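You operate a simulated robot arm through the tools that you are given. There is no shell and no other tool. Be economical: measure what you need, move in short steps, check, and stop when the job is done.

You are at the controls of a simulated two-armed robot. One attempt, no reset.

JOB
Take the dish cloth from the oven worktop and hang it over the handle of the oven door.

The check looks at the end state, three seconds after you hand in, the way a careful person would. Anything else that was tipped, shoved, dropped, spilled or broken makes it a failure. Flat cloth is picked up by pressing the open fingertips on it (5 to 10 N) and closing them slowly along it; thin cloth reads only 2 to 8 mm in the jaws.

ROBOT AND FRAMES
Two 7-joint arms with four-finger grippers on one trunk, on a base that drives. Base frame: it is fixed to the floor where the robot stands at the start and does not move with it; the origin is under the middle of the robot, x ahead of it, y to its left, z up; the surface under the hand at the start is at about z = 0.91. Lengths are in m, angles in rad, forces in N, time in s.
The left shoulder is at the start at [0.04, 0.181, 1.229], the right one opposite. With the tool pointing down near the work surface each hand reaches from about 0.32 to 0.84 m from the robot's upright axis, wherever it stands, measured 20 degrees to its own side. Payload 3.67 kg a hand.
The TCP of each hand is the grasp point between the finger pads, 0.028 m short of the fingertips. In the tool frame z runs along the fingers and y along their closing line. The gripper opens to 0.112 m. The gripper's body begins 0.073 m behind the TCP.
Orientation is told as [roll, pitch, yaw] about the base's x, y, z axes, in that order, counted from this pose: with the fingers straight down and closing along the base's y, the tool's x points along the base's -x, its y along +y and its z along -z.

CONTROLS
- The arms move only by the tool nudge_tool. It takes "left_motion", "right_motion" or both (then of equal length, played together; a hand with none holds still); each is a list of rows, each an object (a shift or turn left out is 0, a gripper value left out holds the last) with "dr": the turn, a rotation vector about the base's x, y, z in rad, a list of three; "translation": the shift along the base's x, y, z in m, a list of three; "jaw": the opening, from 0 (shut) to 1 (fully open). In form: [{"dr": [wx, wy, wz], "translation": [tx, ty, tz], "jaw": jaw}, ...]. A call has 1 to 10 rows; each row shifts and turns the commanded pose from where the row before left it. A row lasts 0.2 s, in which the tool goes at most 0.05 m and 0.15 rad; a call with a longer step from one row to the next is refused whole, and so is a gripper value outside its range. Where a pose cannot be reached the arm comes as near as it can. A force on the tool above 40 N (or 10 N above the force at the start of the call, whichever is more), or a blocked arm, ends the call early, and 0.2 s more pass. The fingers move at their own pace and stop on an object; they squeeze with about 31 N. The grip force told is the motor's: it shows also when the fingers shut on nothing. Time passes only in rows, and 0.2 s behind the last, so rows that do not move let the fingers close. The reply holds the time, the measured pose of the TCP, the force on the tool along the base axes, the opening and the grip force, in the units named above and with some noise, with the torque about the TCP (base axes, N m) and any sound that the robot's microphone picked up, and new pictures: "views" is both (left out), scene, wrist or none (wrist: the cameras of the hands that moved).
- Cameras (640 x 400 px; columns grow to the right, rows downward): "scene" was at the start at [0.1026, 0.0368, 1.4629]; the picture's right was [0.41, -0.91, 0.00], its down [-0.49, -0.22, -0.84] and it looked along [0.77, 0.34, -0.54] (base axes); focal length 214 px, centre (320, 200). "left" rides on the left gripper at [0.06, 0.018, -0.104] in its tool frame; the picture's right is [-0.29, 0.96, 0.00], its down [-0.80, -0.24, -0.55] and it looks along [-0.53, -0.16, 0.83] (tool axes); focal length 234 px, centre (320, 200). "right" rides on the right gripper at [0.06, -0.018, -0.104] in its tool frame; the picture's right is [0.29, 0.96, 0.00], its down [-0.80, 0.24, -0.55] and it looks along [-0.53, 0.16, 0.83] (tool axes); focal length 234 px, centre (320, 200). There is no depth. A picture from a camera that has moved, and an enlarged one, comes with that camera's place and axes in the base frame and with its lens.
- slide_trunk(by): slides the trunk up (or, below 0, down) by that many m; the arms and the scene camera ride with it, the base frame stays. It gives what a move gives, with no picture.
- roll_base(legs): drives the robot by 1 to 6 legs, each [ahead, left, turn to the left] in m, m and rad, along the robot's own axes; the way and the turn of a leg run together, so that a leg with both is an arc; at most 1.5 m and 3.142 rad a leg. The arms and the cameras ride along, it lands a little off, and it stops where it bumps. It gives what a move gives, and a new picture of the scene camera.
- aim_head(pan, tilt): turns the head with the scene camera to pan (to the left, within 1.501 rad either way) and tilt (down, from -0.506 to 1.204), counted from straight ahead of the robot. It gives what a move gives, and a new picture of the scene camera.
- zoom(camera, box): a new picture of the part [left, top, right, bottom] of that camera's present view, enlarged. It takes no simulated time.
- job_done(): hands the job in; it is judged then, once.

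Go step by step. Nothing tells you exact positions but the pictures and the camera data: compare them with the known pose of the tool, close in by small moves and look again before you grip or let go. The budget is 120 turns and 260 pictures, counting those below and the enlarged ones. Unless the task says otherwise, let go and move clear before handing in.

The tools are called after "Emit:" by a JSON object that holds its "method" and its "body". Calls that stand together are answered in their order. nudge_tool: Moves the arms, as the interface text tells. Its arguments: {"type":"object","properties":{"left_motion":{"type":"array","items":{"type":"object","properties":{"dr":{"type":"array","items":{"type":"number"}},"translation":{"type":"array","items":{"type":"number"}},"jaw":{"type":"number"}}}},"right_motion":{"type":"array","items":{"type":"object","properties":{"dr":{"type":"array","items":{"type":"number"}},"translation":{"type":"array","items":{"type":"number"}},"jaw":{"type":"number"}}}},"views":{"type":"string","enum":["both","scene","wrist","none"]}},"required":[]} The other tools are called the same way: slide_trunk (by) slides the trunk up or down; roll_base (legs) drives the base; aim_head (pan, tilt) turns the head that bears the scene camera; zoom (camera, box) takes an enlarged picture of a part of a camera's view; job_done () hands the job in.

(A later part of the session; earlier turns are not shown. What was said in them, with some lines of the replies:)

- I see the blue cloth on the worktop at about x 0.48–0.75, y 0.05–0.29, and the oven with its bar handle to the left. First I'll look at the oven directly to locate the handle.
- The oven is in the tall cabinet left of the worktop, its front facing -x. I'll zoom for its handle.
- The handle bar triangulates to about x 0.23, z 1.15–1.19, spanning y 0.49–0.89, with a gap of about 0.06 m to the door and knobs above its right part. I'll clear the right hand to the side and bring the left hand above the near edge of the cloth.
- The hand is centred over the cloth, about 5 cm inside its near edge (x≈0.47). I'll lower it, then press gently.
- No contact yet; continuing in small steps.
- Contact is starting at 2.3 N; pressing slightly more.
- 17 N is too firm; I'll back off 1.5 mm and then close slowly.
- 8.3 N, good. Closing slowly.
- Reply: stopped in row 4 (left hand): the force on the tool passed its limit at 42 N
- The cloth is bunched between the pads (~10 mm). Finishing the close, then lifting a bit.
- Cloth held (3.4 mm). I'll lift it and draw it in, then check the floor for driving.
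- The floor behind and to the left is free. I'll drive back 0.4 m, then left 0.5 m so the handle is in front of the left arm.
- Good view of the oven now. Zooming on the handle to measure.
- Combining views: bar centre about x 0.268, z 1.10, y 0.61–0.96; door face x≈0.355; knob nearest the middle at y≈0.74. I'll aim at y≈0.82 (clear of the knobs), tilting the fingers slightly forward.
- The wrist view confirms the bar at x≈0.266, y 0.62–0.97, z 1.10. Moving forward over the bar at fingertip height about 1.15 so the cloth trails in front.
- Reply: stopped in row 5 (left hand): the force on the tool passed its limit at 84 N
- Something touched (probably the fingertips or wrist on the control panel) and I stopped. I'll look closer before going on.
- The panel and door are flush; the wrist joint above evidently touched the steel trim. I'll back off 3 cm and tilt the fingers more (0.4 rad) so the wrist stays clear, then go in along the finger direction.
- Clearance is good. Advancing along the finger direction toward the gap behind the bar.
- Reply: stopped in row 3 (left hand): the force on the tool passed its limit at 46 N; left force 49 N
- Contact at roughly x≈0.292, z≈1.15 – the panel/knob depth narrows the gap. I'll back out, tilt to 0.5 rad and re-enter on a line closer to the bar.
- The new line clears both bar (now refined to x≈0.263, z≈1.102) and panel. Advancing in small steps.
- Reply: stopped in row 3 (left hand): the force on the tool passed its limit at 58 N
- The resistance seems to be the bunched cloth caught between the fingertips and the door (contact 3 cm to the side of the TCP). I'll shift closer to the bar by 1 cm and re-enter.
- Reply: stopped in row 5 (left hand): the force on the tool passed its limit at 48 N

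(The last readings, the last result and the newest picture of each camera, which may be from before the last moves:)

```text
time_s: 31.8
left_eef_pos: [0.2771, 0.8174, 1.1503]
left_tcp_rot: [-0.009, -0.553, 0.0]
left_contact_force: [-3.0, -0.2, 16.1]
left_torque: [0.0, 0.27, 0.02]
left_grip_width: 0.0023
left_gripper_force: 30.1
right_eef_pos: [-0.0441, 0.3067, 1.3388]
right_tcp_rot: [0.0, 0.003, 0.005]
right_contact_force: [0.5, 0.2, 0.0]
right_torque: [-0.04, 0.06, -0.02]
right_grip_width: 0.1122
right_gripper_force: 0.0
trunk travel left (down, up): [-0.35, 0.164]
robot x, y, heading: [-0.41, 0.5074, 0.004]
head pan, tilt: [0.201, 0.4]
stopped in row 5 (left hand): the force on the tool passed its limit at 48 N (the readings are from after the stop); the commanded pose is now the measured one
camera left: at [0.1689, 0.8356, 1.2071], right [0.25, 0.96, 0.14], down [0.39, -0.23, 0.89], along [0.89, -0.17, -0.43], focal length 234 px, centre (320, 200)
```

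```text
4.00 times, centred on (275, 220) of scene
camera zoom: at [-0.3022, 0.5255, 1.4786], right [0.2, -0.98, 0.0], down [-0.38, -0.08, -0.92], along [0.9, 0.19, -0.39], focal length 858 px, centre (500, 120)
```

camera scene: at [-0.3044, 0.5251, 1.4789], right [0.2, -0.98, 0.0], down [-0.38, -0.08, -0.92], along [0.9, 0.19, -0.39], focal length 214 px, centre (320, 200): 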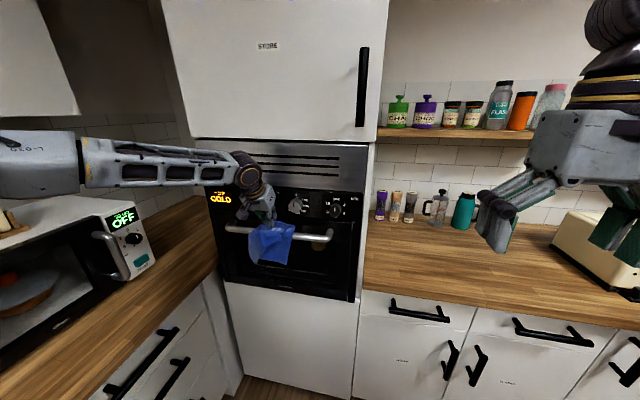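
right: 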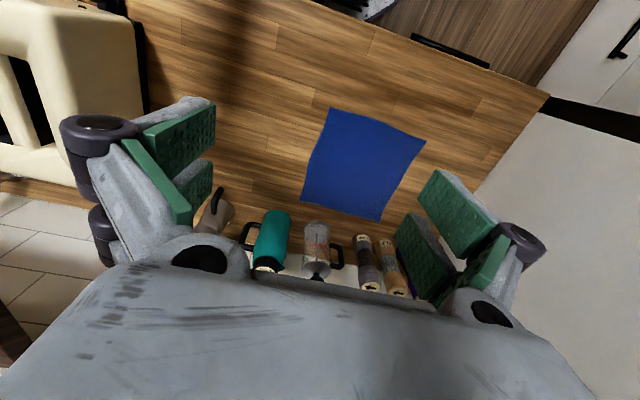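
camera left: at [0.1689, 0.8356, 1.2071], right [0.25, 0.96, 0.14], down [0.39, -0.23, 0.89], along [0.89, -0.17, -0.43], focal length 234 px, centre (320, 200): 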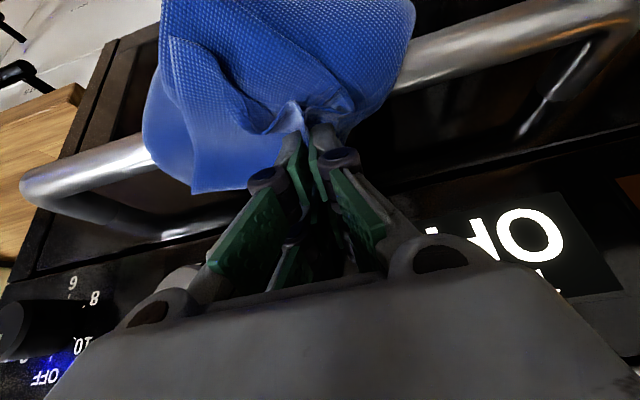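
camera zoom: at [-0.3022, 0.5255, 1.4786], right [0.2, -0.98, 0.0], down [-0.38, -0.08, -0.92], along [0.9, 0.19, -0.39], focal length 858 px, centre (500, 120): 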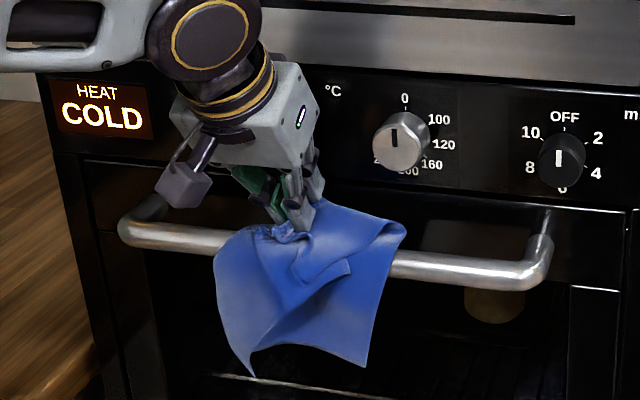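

The gathered cloth is too bulky to push down the gap with the fingers. New plan: raise the hand, let the cloth hang down behind the bar through the gap, then bring the hand over the bar and down in front. First back out and raise.

Emit:
{"method": "nudge_tool", "body": {"left_motion": [{"translation": [-0.025, 0, 0.035]}, {"translation": [-0.03, 0, 0.035]}, {"translation": [-0.02, 0, 0.045]}, {"translation": [0, 0, 0.05]}, {"translation": [0, 0, 0.05]}, {"translation": [0, 0, 0.04]}, {"translation": [0.01, 0, 0.02]}, {"translation": [0.02, 0, 0]}]}}

Emit:
{"method": "zoom", "body": {"camera": "scene", "box": [190, 110, 370, 230]}}

```text
time_s: 33.6
left_eef_pos: [0.233, 0.8172, 1.4204]
left_tcp_rot: [-0.008, -0.545, 0.003]
left_contact_force: [-0.2, 0.5, -0.3]
left_torque: [0.04, 0.03, 0.02]
left_grip_width: 0.002
left_gripper_force: 30.2
right_eef_pos: [-0.0417, 0.3082, 1.3382]
right_tcp_rot: [0.0, 0.006, 0.004]
right_contact_force: [-0.2, 0.5, 0.1]
right_torque: [0.01, 0.01, 0.0]
right_grip_width: 0.1118
right_gripper_force: 0.0
trunk travel left (down, up): [-0.35, 0.164]
robot x, y, heading: [-0.4124, 0.5032, 0.005]
head pan, tilt: [0.201, 0.4]
camera scene: at [-0.2989, 0.5259, 1.4784], right [0.2, -0.98, 0.0], down [-0.38, -0.08, -0.92], along [0.9, 0.19, -0.39], focal length 214 px, centre (320, 200)
camera left: at [0.1263, 0.8369, 1.4781], right [0.25, 0.96, 0.14], down [0.39, -0.23, 0.89], along [0.88, -0.17, -0.44], focal length 234 px, centre (320, 200)
```

scene: 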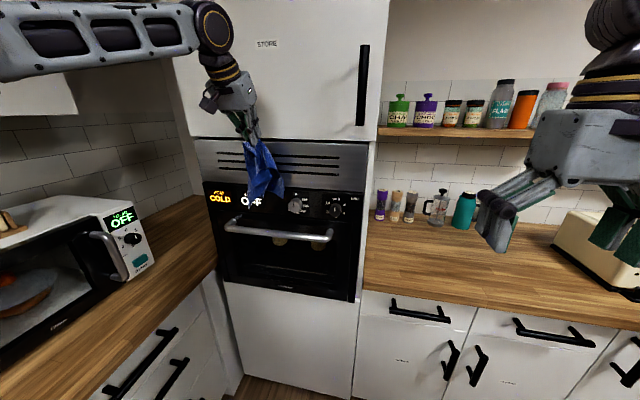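
left: 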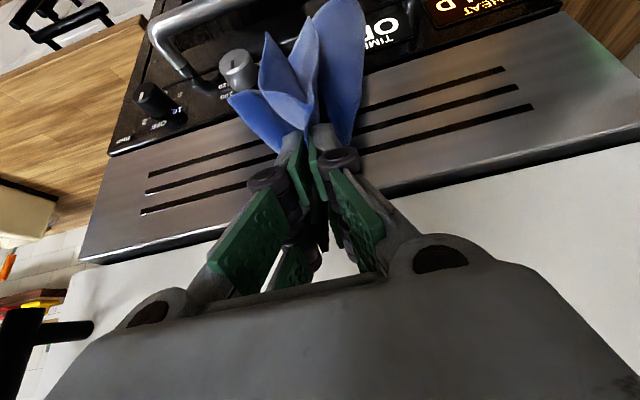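

```text
3.33 times, centred on (280, 170) of scene
camera zoom: at [-0.2989, 0.5259, 1.4784], right [0.2, -0.98, 0.0], down [-0.38, -0.08, -0.92], along [0.9, 0.19, -0.39], focal length 715 px, centre (453, 300)
```

zoom: 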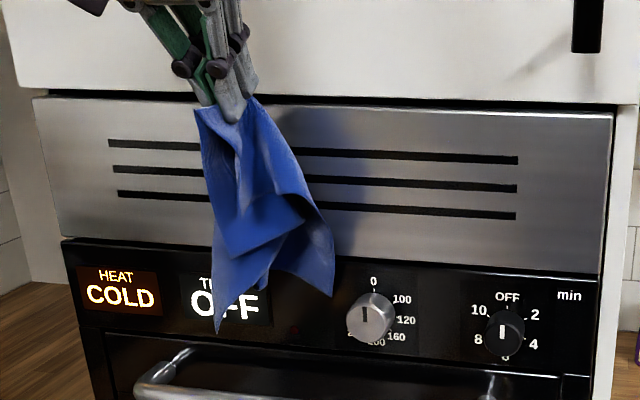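

The cloth now hangs clear above the bar (bottom at z≈1.19). Moving toward the panel so it hangs over the gap.

Emit:
{"method": "nudge_tool", "body": {"left_motion": [{"translation": [0.02, 0, 0]}, {"translation": [0.015, 0, 0]}, {"translation": [0.01, 0, 0]}, {}]}}

Emit:
{"method": "zoom", "body": {"camera": "scene", "box": [190, 130, 370, 250]}}

Emit:
{"method": "zoom", "body": {"camera": "left", "box": [160, 0, 440, 175]}}

```text
time_s: 34.6
left_eef_pos: [0.2753, 0.8181, 1.4217]
left_tcp_rot: [-0.008, -0.547, -0.001]
left_contact_force: [-0.6, 0.9, -0.8]
left_torque: [-0.02, -0.05, -0.03]
left_grip_width: 0.0021
left_gripper_force: 33.2
right_eef_pos: [-0.0423, 0.3074, 1.338]
right_tcp_rot: [0.0, 0.002, 0.003]
right_contact_force: [-0.2, -0.1, -0.5]
right_torque: [0.01, 0.0, -0.03]
right_grip_width: 0.112
right_gripper_force: 0.2
trunk travel left (down, up): [-0.35, 0.164]
robot x, y, heading: [-0.4102, 0.5087, 0.0]
head pan, tilt: [0.201, 0.4]
camera scene: at [-0.3005, 0.5259, 1.4786], right [0.2, -0.98, 0.0], down [-0.38, -0.08, -0.92], along [0.9, 0.19, -0.39], focal length 214 px, centre (320, 200)
camera left: at [0.1689, 0.8361, 1.4789], right [0.25, 0.96, 0.14], down [0.39, -0.23, 0.89], along [0.89, -0.17, -0.43], focal length 234 px, centre (320, 200)
```

scene: 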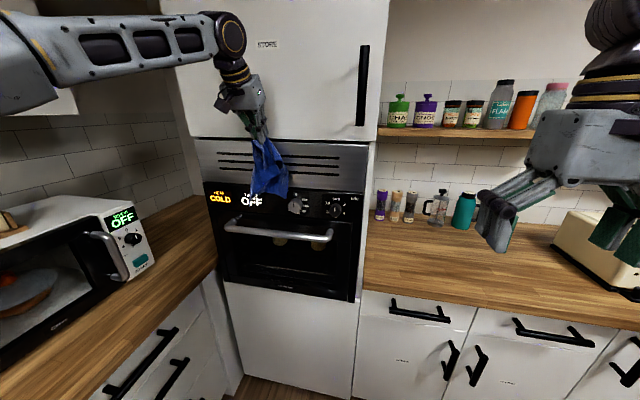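
left: 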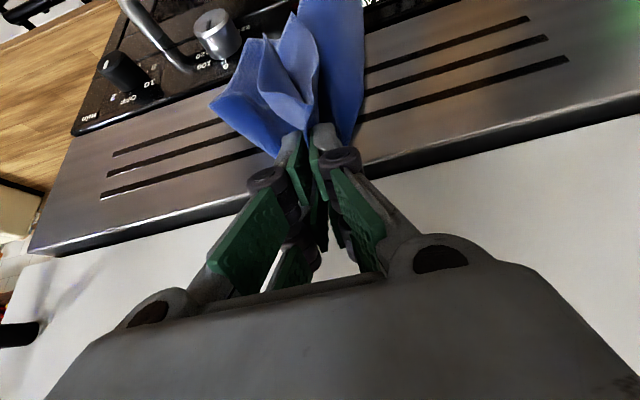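

```text
3.33 times, centred on (280, 190) of scene
camera zoom: at [-0.3005, 0.5259, 1.4786], right [0.2, -0.98, 0.0], down [-0.38, -0.08, -0.92], along [0.9, 0.19, -0.39], focal length 715 px, centre (453, 233)
```

zoom: 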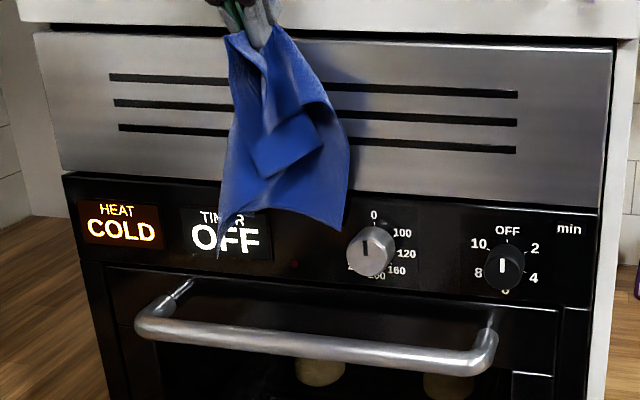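

```text
2.29 times, centred on (300, 88) of left
camera zoom: at [0.1689, 0.8361, 1.4789], right [0.25, 0.96, 0.14], down [0.39, -0.23, 0.89], along [0.89, -0.17, -0.43], focal length 535 px, centre (366, 457)
```

zoom: 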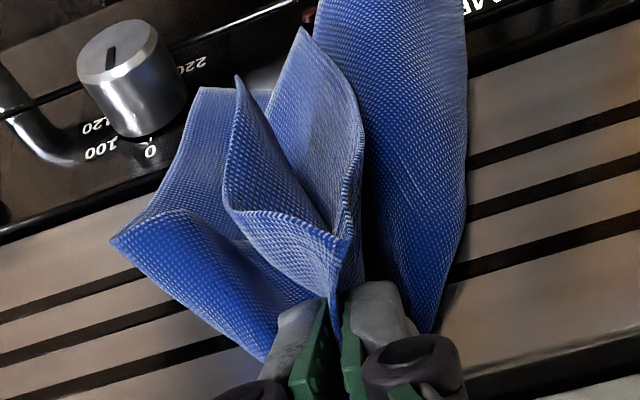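

The cloth hangs flat by the panel. Shifting 3 cm left to avoid the knob, then lowering until just above the bar to check it will go behind.

Emit:
{"method": "nudge_tool", "body": {"left_motion": [{"translation": [0.004, 0.03, 0]}, {"translation": [0.004, 0, -0.025]}, {"translation": [0, 0, -0.025]}, {"translation": [0, 0, -0.02]}, {}]}}

Emit:
{"method": "zoom", "body": {"camera": "scene", "box": [190, 150, 370, 270]}}

Emit:
{"method": "zoom", "body": {"camera": "left", "box": [160, 0, 480, 200]}}

```text
time_s: 35.8
left_eef_pos: [0.2823, 0.8486, 1.3501]
left_tcp_rot: [-0.007, -0.547, 0.001]
left_contact_force: [-13.1, -4.4, 2.1]
left_torque: [-0.24, 0.17, -0.25]
left_grip_width: 0.0025
left_gripper_force: 32.6
right_eef_pos: [-0.0446, 0.3068, 1.3387]
right_tcp_rot: [0.0, 0.0, 0.002]
right_contact_force: [-0.4, -1.5, 0.4]
right_torque: [0.02, -0.01, -0.01]
right_grip_width: 0.1121
right_gripper_force: 0.1
trunk travel left (down, up): [-0.35, 0.164]
robot x, y, heading: [-0.4099, 0.5078, 0.004]
head pan, tilt: [0.201, 0.4]
camera scene: at [-0.3025, 0.525, 1.4787], right [0.2, -0.98, 0.0], down [-0.38, -0.08, -0.92], along [0.9, 0.19, -0.39], focal length 214 px, centre (320, 200)
camera left: at [0.1757, 0.8662, 1.4087], right [0.25, 0.96, 0.14], down [0.39, -0.24, 0.89], along [0.89, -0.17, -0.43], focal length 234 px, centre (320, 200)
```

scene: 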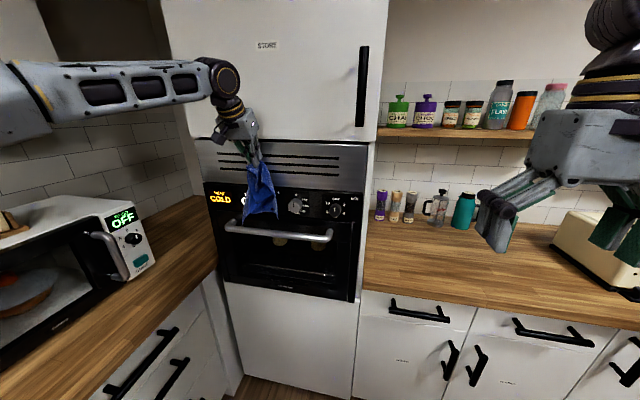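
left: 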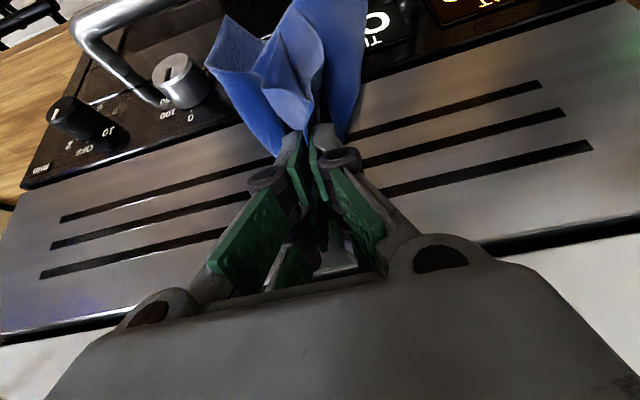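

```text
3.33 times, centred on (280, 210) of scene
camera zoom: at [-0.3025, 0.525, 1.4787], right [0.2, -0.98, 0.0], down [-0.38, -0.08, -0.92], along [0.9, 0.19, -0.39], focal length 715 px, centre (453, 167)
```

zoom: 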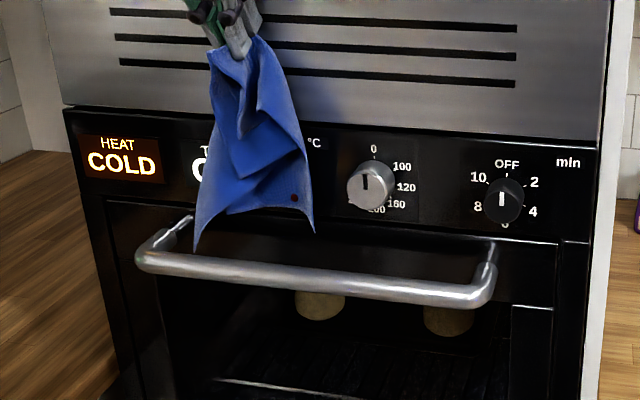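

```text
2.00 times, centred on (320, 100) of left
camera zoom: at [0.1757, 0.8662, 1.4087], right [0.25, 0.96, 0.14], down [0.39, -0.24, 0.89], along [0.89, -0.17, -0.43], focal length 468 px, centre (320, 400)
```

zoom: 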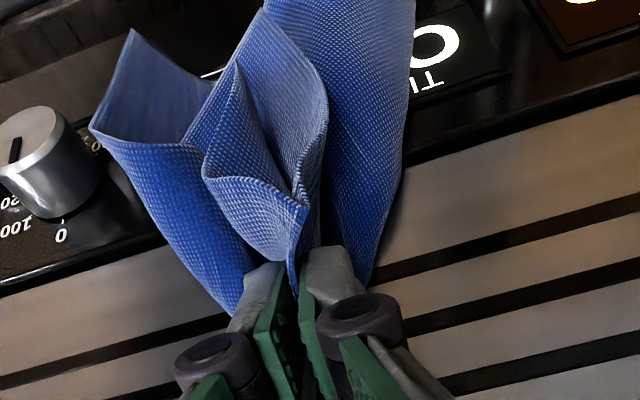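

The cloth lies against the panel with its lower edge just above the bar. Lowering further; if it goes behind, the bar will hide it.

Emit:
{"method": "nudge_tool", "body": {"left_motion": [{"translation": [-0.003, 0, -0.015]}, {"translation": [0, 0, -0.015]}, {"translation": [0, 0, -0.015]}, {}], "views": "none"}}

Emit:
{"method": "zoom", "body": {"camera": "scene", "box": [200, 170, 350, 270]}}

```text
time_s: 36.8
left_eef_pos: [0.281, 0.8486, 1.3054]
left_tcp_rot: [-0.009, -0.546, 0.003]
left_contact_force: [1.1, 0.7, -0.2]
left_torque: [-0.03, 0.02, -0.03]
left_grip_width: 0.0027
left_gripper_force: 30.2
right_eef_pos: [-0.0424, 0.3079, 1.3396]
right_tcp_rot: [0.0, 0.002, 0.003]
right_contact_force: [0.3, -0.7, -0.5]
right_torque: [0.0, 0.03, 0.01]
right_grip_width: 0.1118
right_gripper_force: 0.0
trunk travel left (down, up): [-0.35, 0.164]
robot x, y, heading: [-0.413, 0.5091, 0.002]
head pan, tilt: [0.201, 0.4]
```

```text
4.00 times, centred on (275, 220) of scene
camera zoom: at [-0.3006, 0.5261, 1.4786], right [0.2, -0.98, 0.0], down [-0.38, -0.08, -0.92], along [0.9, 0.19, -0.39], focal length 858 px, centre (500, 120)
```

zoom: 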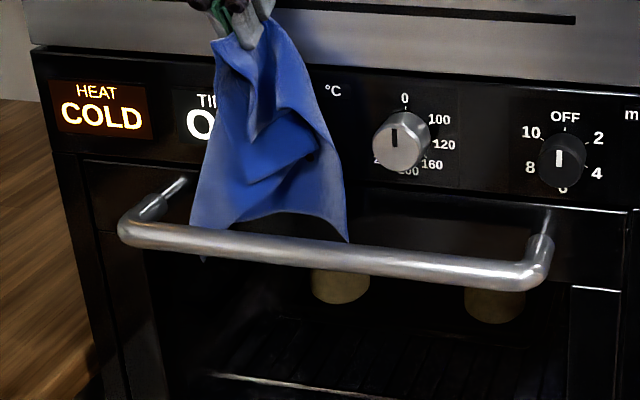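

The lower corners pass behind the bar. Continuing down 8 cm.

Emit:
{"method": "nudge_tool", "body": {"left_motion": [{"translation": [0, 0, -0.02]}, {"translation": [0, 0, -0.02]}, {"translation": [0, 0, -0.02]}, {"translation": [0, 0, -0.02]}, {}], "views": "none"}}

Emit:
{"method": "zoom", "body": {"camera": "scene", "box": [200, 170, 350, 270]}}

Emit:
{"method": "zoom", "body": {"camera": "left", "box": [120, 0, 520, 250]}}

```text
time_s: 38.0
left_eef_pos: [0.2784, 0.8492, 1.2269]
left_tcp_rot: [-0.007, -0.546, 0.002]
left_contact_force: [-6.7, -1.3, -0.8]
left_torque: [-0.2, 0.26, -0.09]
left_grip_width: 0.002
left_gripper_force: 30.1
right_eef_pos: [-0.0452, 0.307, 1.3388]
right_tcp_rot: [-0.001, 0.0, 0.002]
right_contact_force: [-0.9, -0.6, 0.5]
right_torque: [-0.01, -0.02, 0.02]
right_grip_width: 0.1121
right_gripper_force: 0.2
trunk travel left (down, up): [-0.35, 0.164]
robot x, y, heading: [-0.4118, 0.5071, 0.002]
head pan, tilt: [0.201, 0.4]
```

```text
4.00 times, centred on (275, 220) of scene
camera zoom: at [-0.3041, 0.5263, 1.4787], right [0.2, -0.98, 0.0], down [-0.38, -0.08, -0.92], along [0.9, 0.19, -0.39], focal length 858 px, centre (500, 120)
```

zoom: 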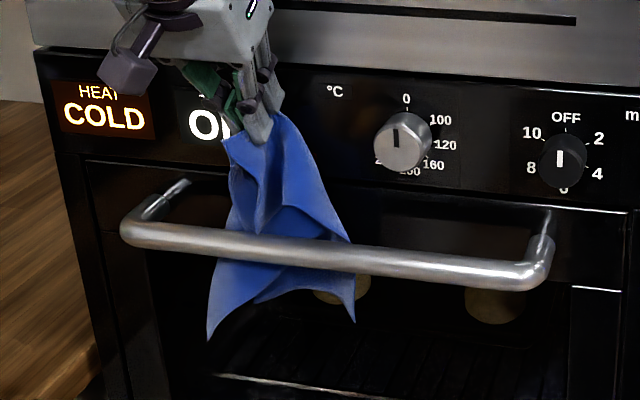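

```text
1.60 times, centred on (320, 125) of left
camera zoom: at [0.1717, 0.8672, 1.285], right [0.25, 0.96, 0.14], down [0.39, -0.23, 0.89], along [0.89, -0.16, -0.43], focal length 375 px, centre (320, 320)
```

zoom: 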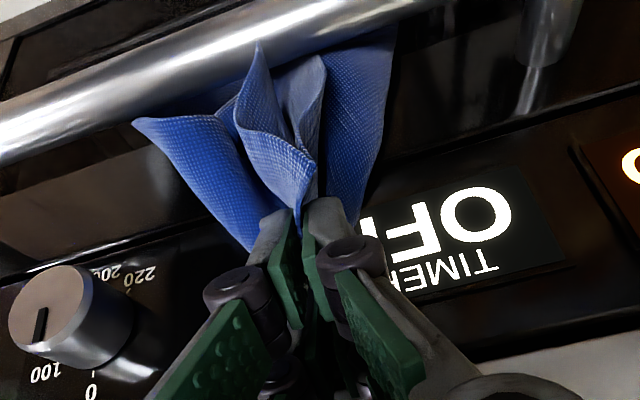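

All of the cloth hangs behind the bar with about 8–12 cm below it. Now I'll arc the hand back over the bar and down in front.

Emit:
{"method": "nudge_tool", "body": {"left_motion": [{"translation": [-0.03, 0, 0]}, {"translation": [-0.03, 0, -0.012]}, {"translation": [-0.025, 0, -0.02]}, {"translation": [-0.012, 0, -0.03]}, {"translation": [0, 0, -0.03]}, {"translation": [0.005, 0, -0.03]}, {}]}}

Emit:
{"method": "zoom", "body": {"camera": "scene", "box": [200, 180, 350, 280]}}

```text
time_s: 39.6
left_eef_pos: [0.1908, 0.8486, 1.1024]
left_tcp_rot: [-0.008, -0.546, 0.001]
left_contact_force: [-0.2, 0.6, 0.0]
left_torque: [0.01, 0.01, -0.02]
left_grip_width: 0.0024
left_gripper_force: 32.5
right_eef_pos: [-0.044, 0.3073, 1.3399]
right_tcp_rot: [0.001, 0.0, 0.004]
right_contact_force: [0.3, 0.0, -0.3]
right_torque: [-0.01, -0.05, 0.01]
right_grip_width: 0.1119
right_gripper_force: 0.0
trunk travel left (down, up): [-0.35, 0.164]
robot x, y, heading: [-0.4147, 0.5088, 0.003]
head pan, tilt: [0.201, 0.4]
camera scene: at [-0.3014, 0.5261, 1.4787], right [0.2, -0.98, 0.0], down [-0.38, -0.08, -0.92], along [0.9, 0.19, -0.39], focal length 214 px, centre (320, 200)
camera left: at [0.0829, 0.8666, 1.1603], right [0.25, 0.96, 0.14], down [0.39, -0.23, 0.89], along [0.89, -0.17, -0.43], focal length 234 px, centre (320, 200)
```

scene: 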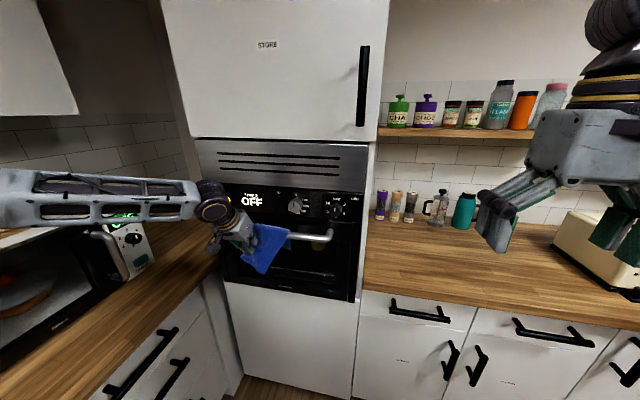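
left: 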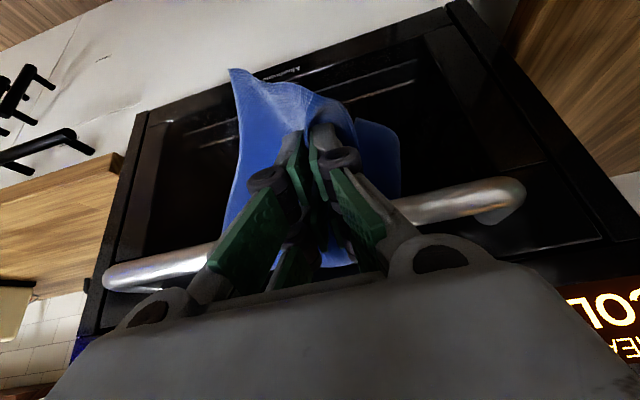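

```text
4.00 times, centred on (275, 230) of scene
camera zoom: at [-0.3014, 0.5261, 1.4787], right [0.2, -0.98, 0.0], down [-0.38, -0.08, -0.92], along [0.9, 0.19, -0.39], focal length 858 px, centre (500, 80)
```

zoom: 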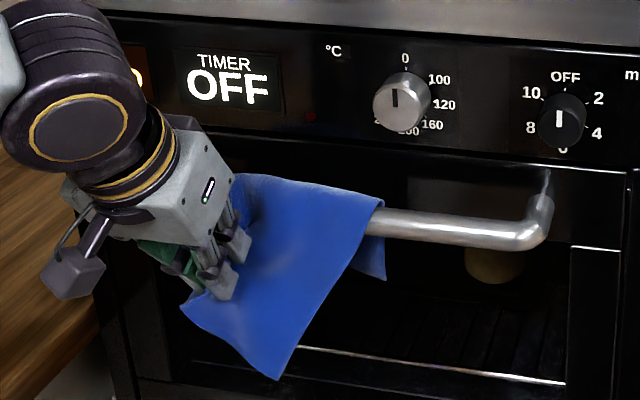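

The cloth is now over the bar. Checking how much hangs behind before letting go.

Emit:
{"method": "zoom", "body": {"camera": "left", "box": [180, 40, 500, 240]}}

```text
2.00 times, centred on (340, 140) of left
camera zoom: at [0.0829, 0.8666, 1.1603], right [0.25, 0.96, 0.14], down [0.39, -0.23, 0.89], along [0.89, -0.17, -0.43], focal length 468 px, centre (280, 320)
```

zoom: 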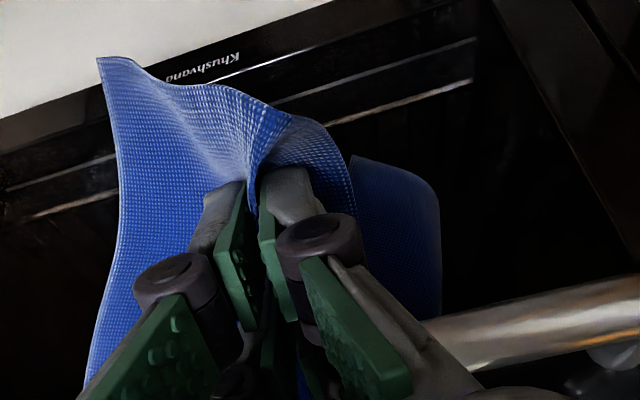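

Balanced: the back reaches z≈0.965 on the left, the front about z≈0.96. Releasing gently and backing out along the fingers.

Emit:
{"method": "nudge_tool", "body": {"left_motion": [{"translation": [0.006, 0, -0.004]}, {"jaw": 0.1}, {"jaw": 0.2}, {"jaw": 0.3}, {"jaw": 0.35}, {"translation": [-0.01, 0, 0.005]}, {"translation": [-0.02, 0, 0.01]}, {"translation": [-0.03, 0, 0.02]}, {"translation": [-0.04, 0, 0.02]}]}}

Emit:
{"method": "zoom", "body": {"camera": "scene", "box": [200, 180, 350, 280]}}

```text
time_s: 41.6
left_eef_pos: [0.0929, 0.8473, 1.1571]
left_tcp_rot: [-0.01, -0.547, 0.0]
left_contact_force: [-0.4, 0.5, 0.9]
left_torque: [-0.05, -0.03, 0.0]
left_grip_width: 0.0391
left_gripper_force: 0.0
right_eef_pos: [-0.0455, 0.3071, 1.3389]
right_tcp_rot: [0.0, 0.0, 0.002]
right_contact_force: [-0.2, 0.2, -0.1]
right_torque: [-0.03, -0.04, -0.02]
right_grip_width: 0.112
right_gripper_force: 0.1
trunk travel left (down, up): [-0.35, 0.164]
robot x, y, heading: [-0.4097, 0.5054, 0.002]
head pan, tilt: [0.201, 0.4]
camera scene: at [-0.3028, 0.5269, 1.4788], right [0.2, -0.98, 0.0], down [-0.38, -0.08, -0.92], along [0.9, 0.19, -0.39], focal length 214 px, centre (320, 200)
camera left: at [-0.0139, 0.866, 1.2148], right [0.25, 0.96, 0.14], down [0.39, -0.23, 0.89], along [0.89, -0.17, -0.43], focal length 234 px, centre (320, 200)
```

scene: 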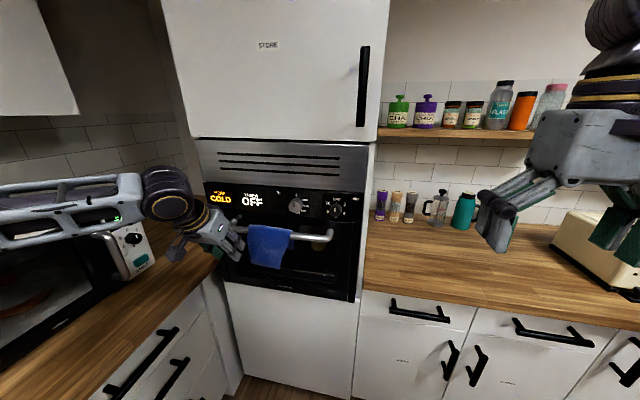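
left: 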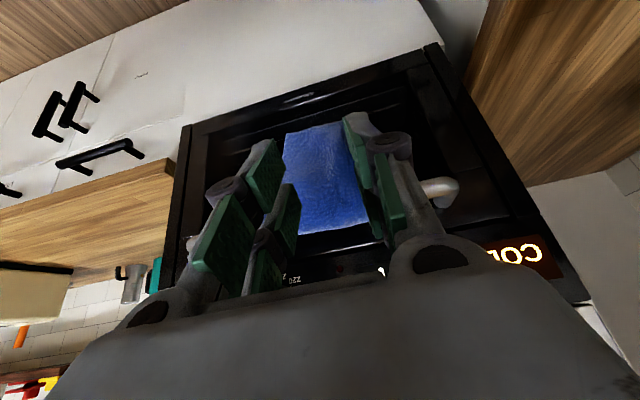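

```text
4.00 times, centred on (275, 230) of scene
camera zoom: at [-0.3028, 0.5269, 1.4788], right [0.2, -0.98, 0.0], down [-0.38, -0.08, -0.92], along [0.9, 0.19, -0.39], focal length 858 px, centre (500, 80)
```

zoom: 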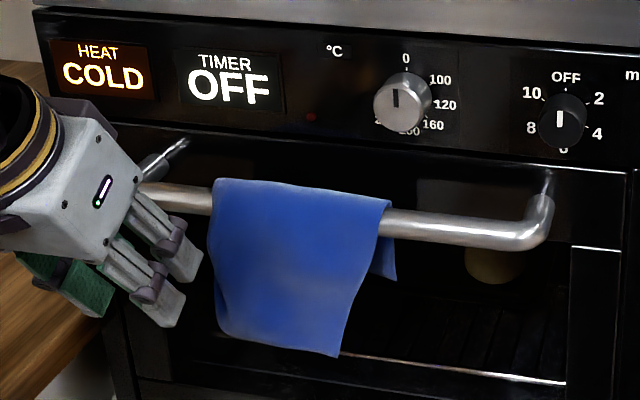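

The cloth hangs neatly over the bar. I'll withdraw further, wait, and verify it is stable.

Emit:
{"method": "nudge_tool", "body": {"left_motion": [{"translation": [-0.045, -0.01, 0.015]}, {"translation": [-0.03, -0.01, 0.03]}, {"translation": [-0.02, -0.02, 0.03]}, {}, {}, {}, {}, {}, {}], "views": "none"}}

Emit:
{"method": "zoom", "body": {"camera": "scene", "box": [200, 180, 350, 280]}}

```text
time_s: 43.6
left_eef_pos: [-0.0002, 0.8083, 1.2295]
left_tcp_rot: [-0.009, -0.546, 0.001]
left_contact_force: [-0.3, -0.3, -0.5]
left_torque: [-0.01, 0.01, -0.02]
left_grip_width: 0.0391
left_gripper_force: 0.0
right_eef_pos: [-0.0432, 0.3063, 1.3387]
right_tcp_rot: [0.0, 0.002, 0.003]
right_contact_force: [-0.6, 0.0, 0.3]
right_torque: [-0.04, -0.02, 0.01]
right_grip_width: 0.112
right_gripper_force: 0.1
trunk travel left (down, up): [-0.35, 0.164]
robot x, y, heading: [-0.4096, 0.5076, 0.006]
head pan, tilt: [0.201, 0.4]
```

```text
4.00 times, centred on (275, 230) of scene
camera zoom: at [-0.3007, 0.5257, 1.4786], right [0.2, -0.98, 0.0], down [-0.38, -0.08, -0.92], along [0.9, 0.19, -0.39], focal length 858 px, centre (500, 80)
```

zoom: 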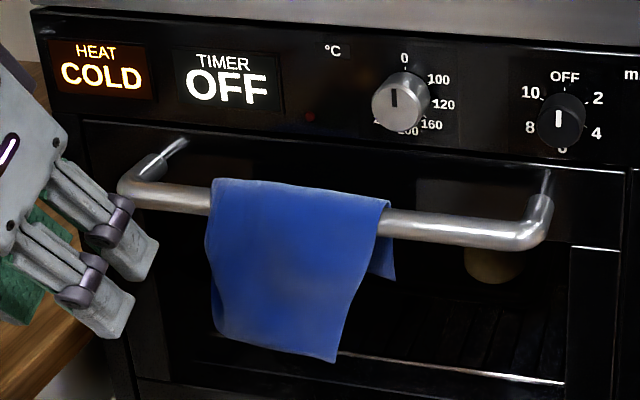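

It looks stable, but the front edge may have settled a few pixels; I'll wait and compare.

Emit:
{"method": "nudge_tool", "body": {"left_motion": [{}, {}, {}, {}, {}, {}, {}, {}, {}, {}], "views": "none"}}

Emit:
{"method": "nudge_tool", "body": {"left_motion": [{}, {}, {}, {}, {}, {}, {}, {}, {}, {}], "views": "none"}}

Emit:
{"method": "zoom", "body": {"camera": "scene", "box": [200, 180, 350, 280]}}

```text
time_s: 45.8
left_eef_pos: [-0.001, 0.8091, 1.2302]
left_tcp_rot: [-0.01, -0.545, 0.001]
left_contact_force: [-1.6, 0.5, 0.6]
left_torque: [-0.01, -0.02, 0.01]
left_grip_width: 0.0394
left_gripper_force: 0.1
right_eef_pos: [-0.0431, 0.3066, 1.3371]
right_tcp_rot: [0.0, 0.002, 0.003]
right_contact_force: [-0.7, 0.2, 0.7]
right_torque: [-0.01, 0.0, -0.02]
right_grip_width: 0.1121
right_gripper_force: 0.1
trunk travel left (down, up): [-0.35, 0.164]
robot x, y, heading: [-0.4131, 0.5046, 0.0]
head pan, tilt: [0.201, 0.4]
```

```text
time_s: 48.0
left_eef_pos: [0.0001, 0.8088, 1.2302]
left_tcp_rot: [-0.01, -0.547, 0.002]
left_contact_force: [-0.5, -0.4, -0.5]
left_torque: [0.01, -0.01, 0.0]
left_grip_width: 0.0391
left_gripper_force: 0.0
right_eef_pos: [-0.0432, 0.3081, 1.3399]
right_tcp_rot: [0.001, 0.002, 0.003]
right_contact_force: [0.0, 0.8, 0.0]
right_torque: [0.0, 0.01, 0.01]
right_grip_width: 0.112
right_gripper_force: 0.1
trunk travel left (down, up): [-0.35, 0.164]
robot x, y, heading: [-0.4132, 0.5095, 0.003]
head pan, tilt: [0.201, 0.4]
```

```text
4.00 times, centred on (275, 230) of scene
camera zoom: at [-0.3006, 0.5259, 1.4786], right [0.2, -0.98, 0.0], down [-0.38, -0.08, -0.92], along [0.9, 0.19, -0.39], focal length 858 px, centre (500, 80)
```

zoom: 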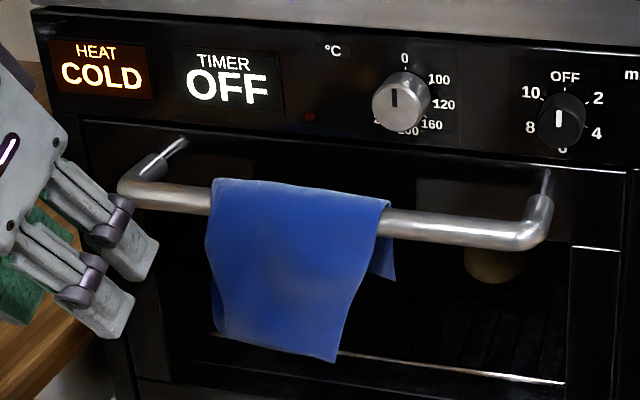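

The cloth has not moved in over 4 s, the hand is clear, and the knobs read as before. Handing in.

Emit:
{"method": "job_done", "body": {}}

```text
The job is handed in.
```

The dish cloth is hanging over the oven door handle, with roughly equal lengths in front and behind, and I have handed the job in. It stayed still for over 4 s after I let go, and the left hand is clear of it.

On the way, the left hand was stopped four times by contact, at up to 84 N. One was probably the wrist touching the oven's steel trim. The others were around the control panel and the handle bar, with the cloth bunched between. The knobs read the same afterwards, and I saw nothing tipped or moved.
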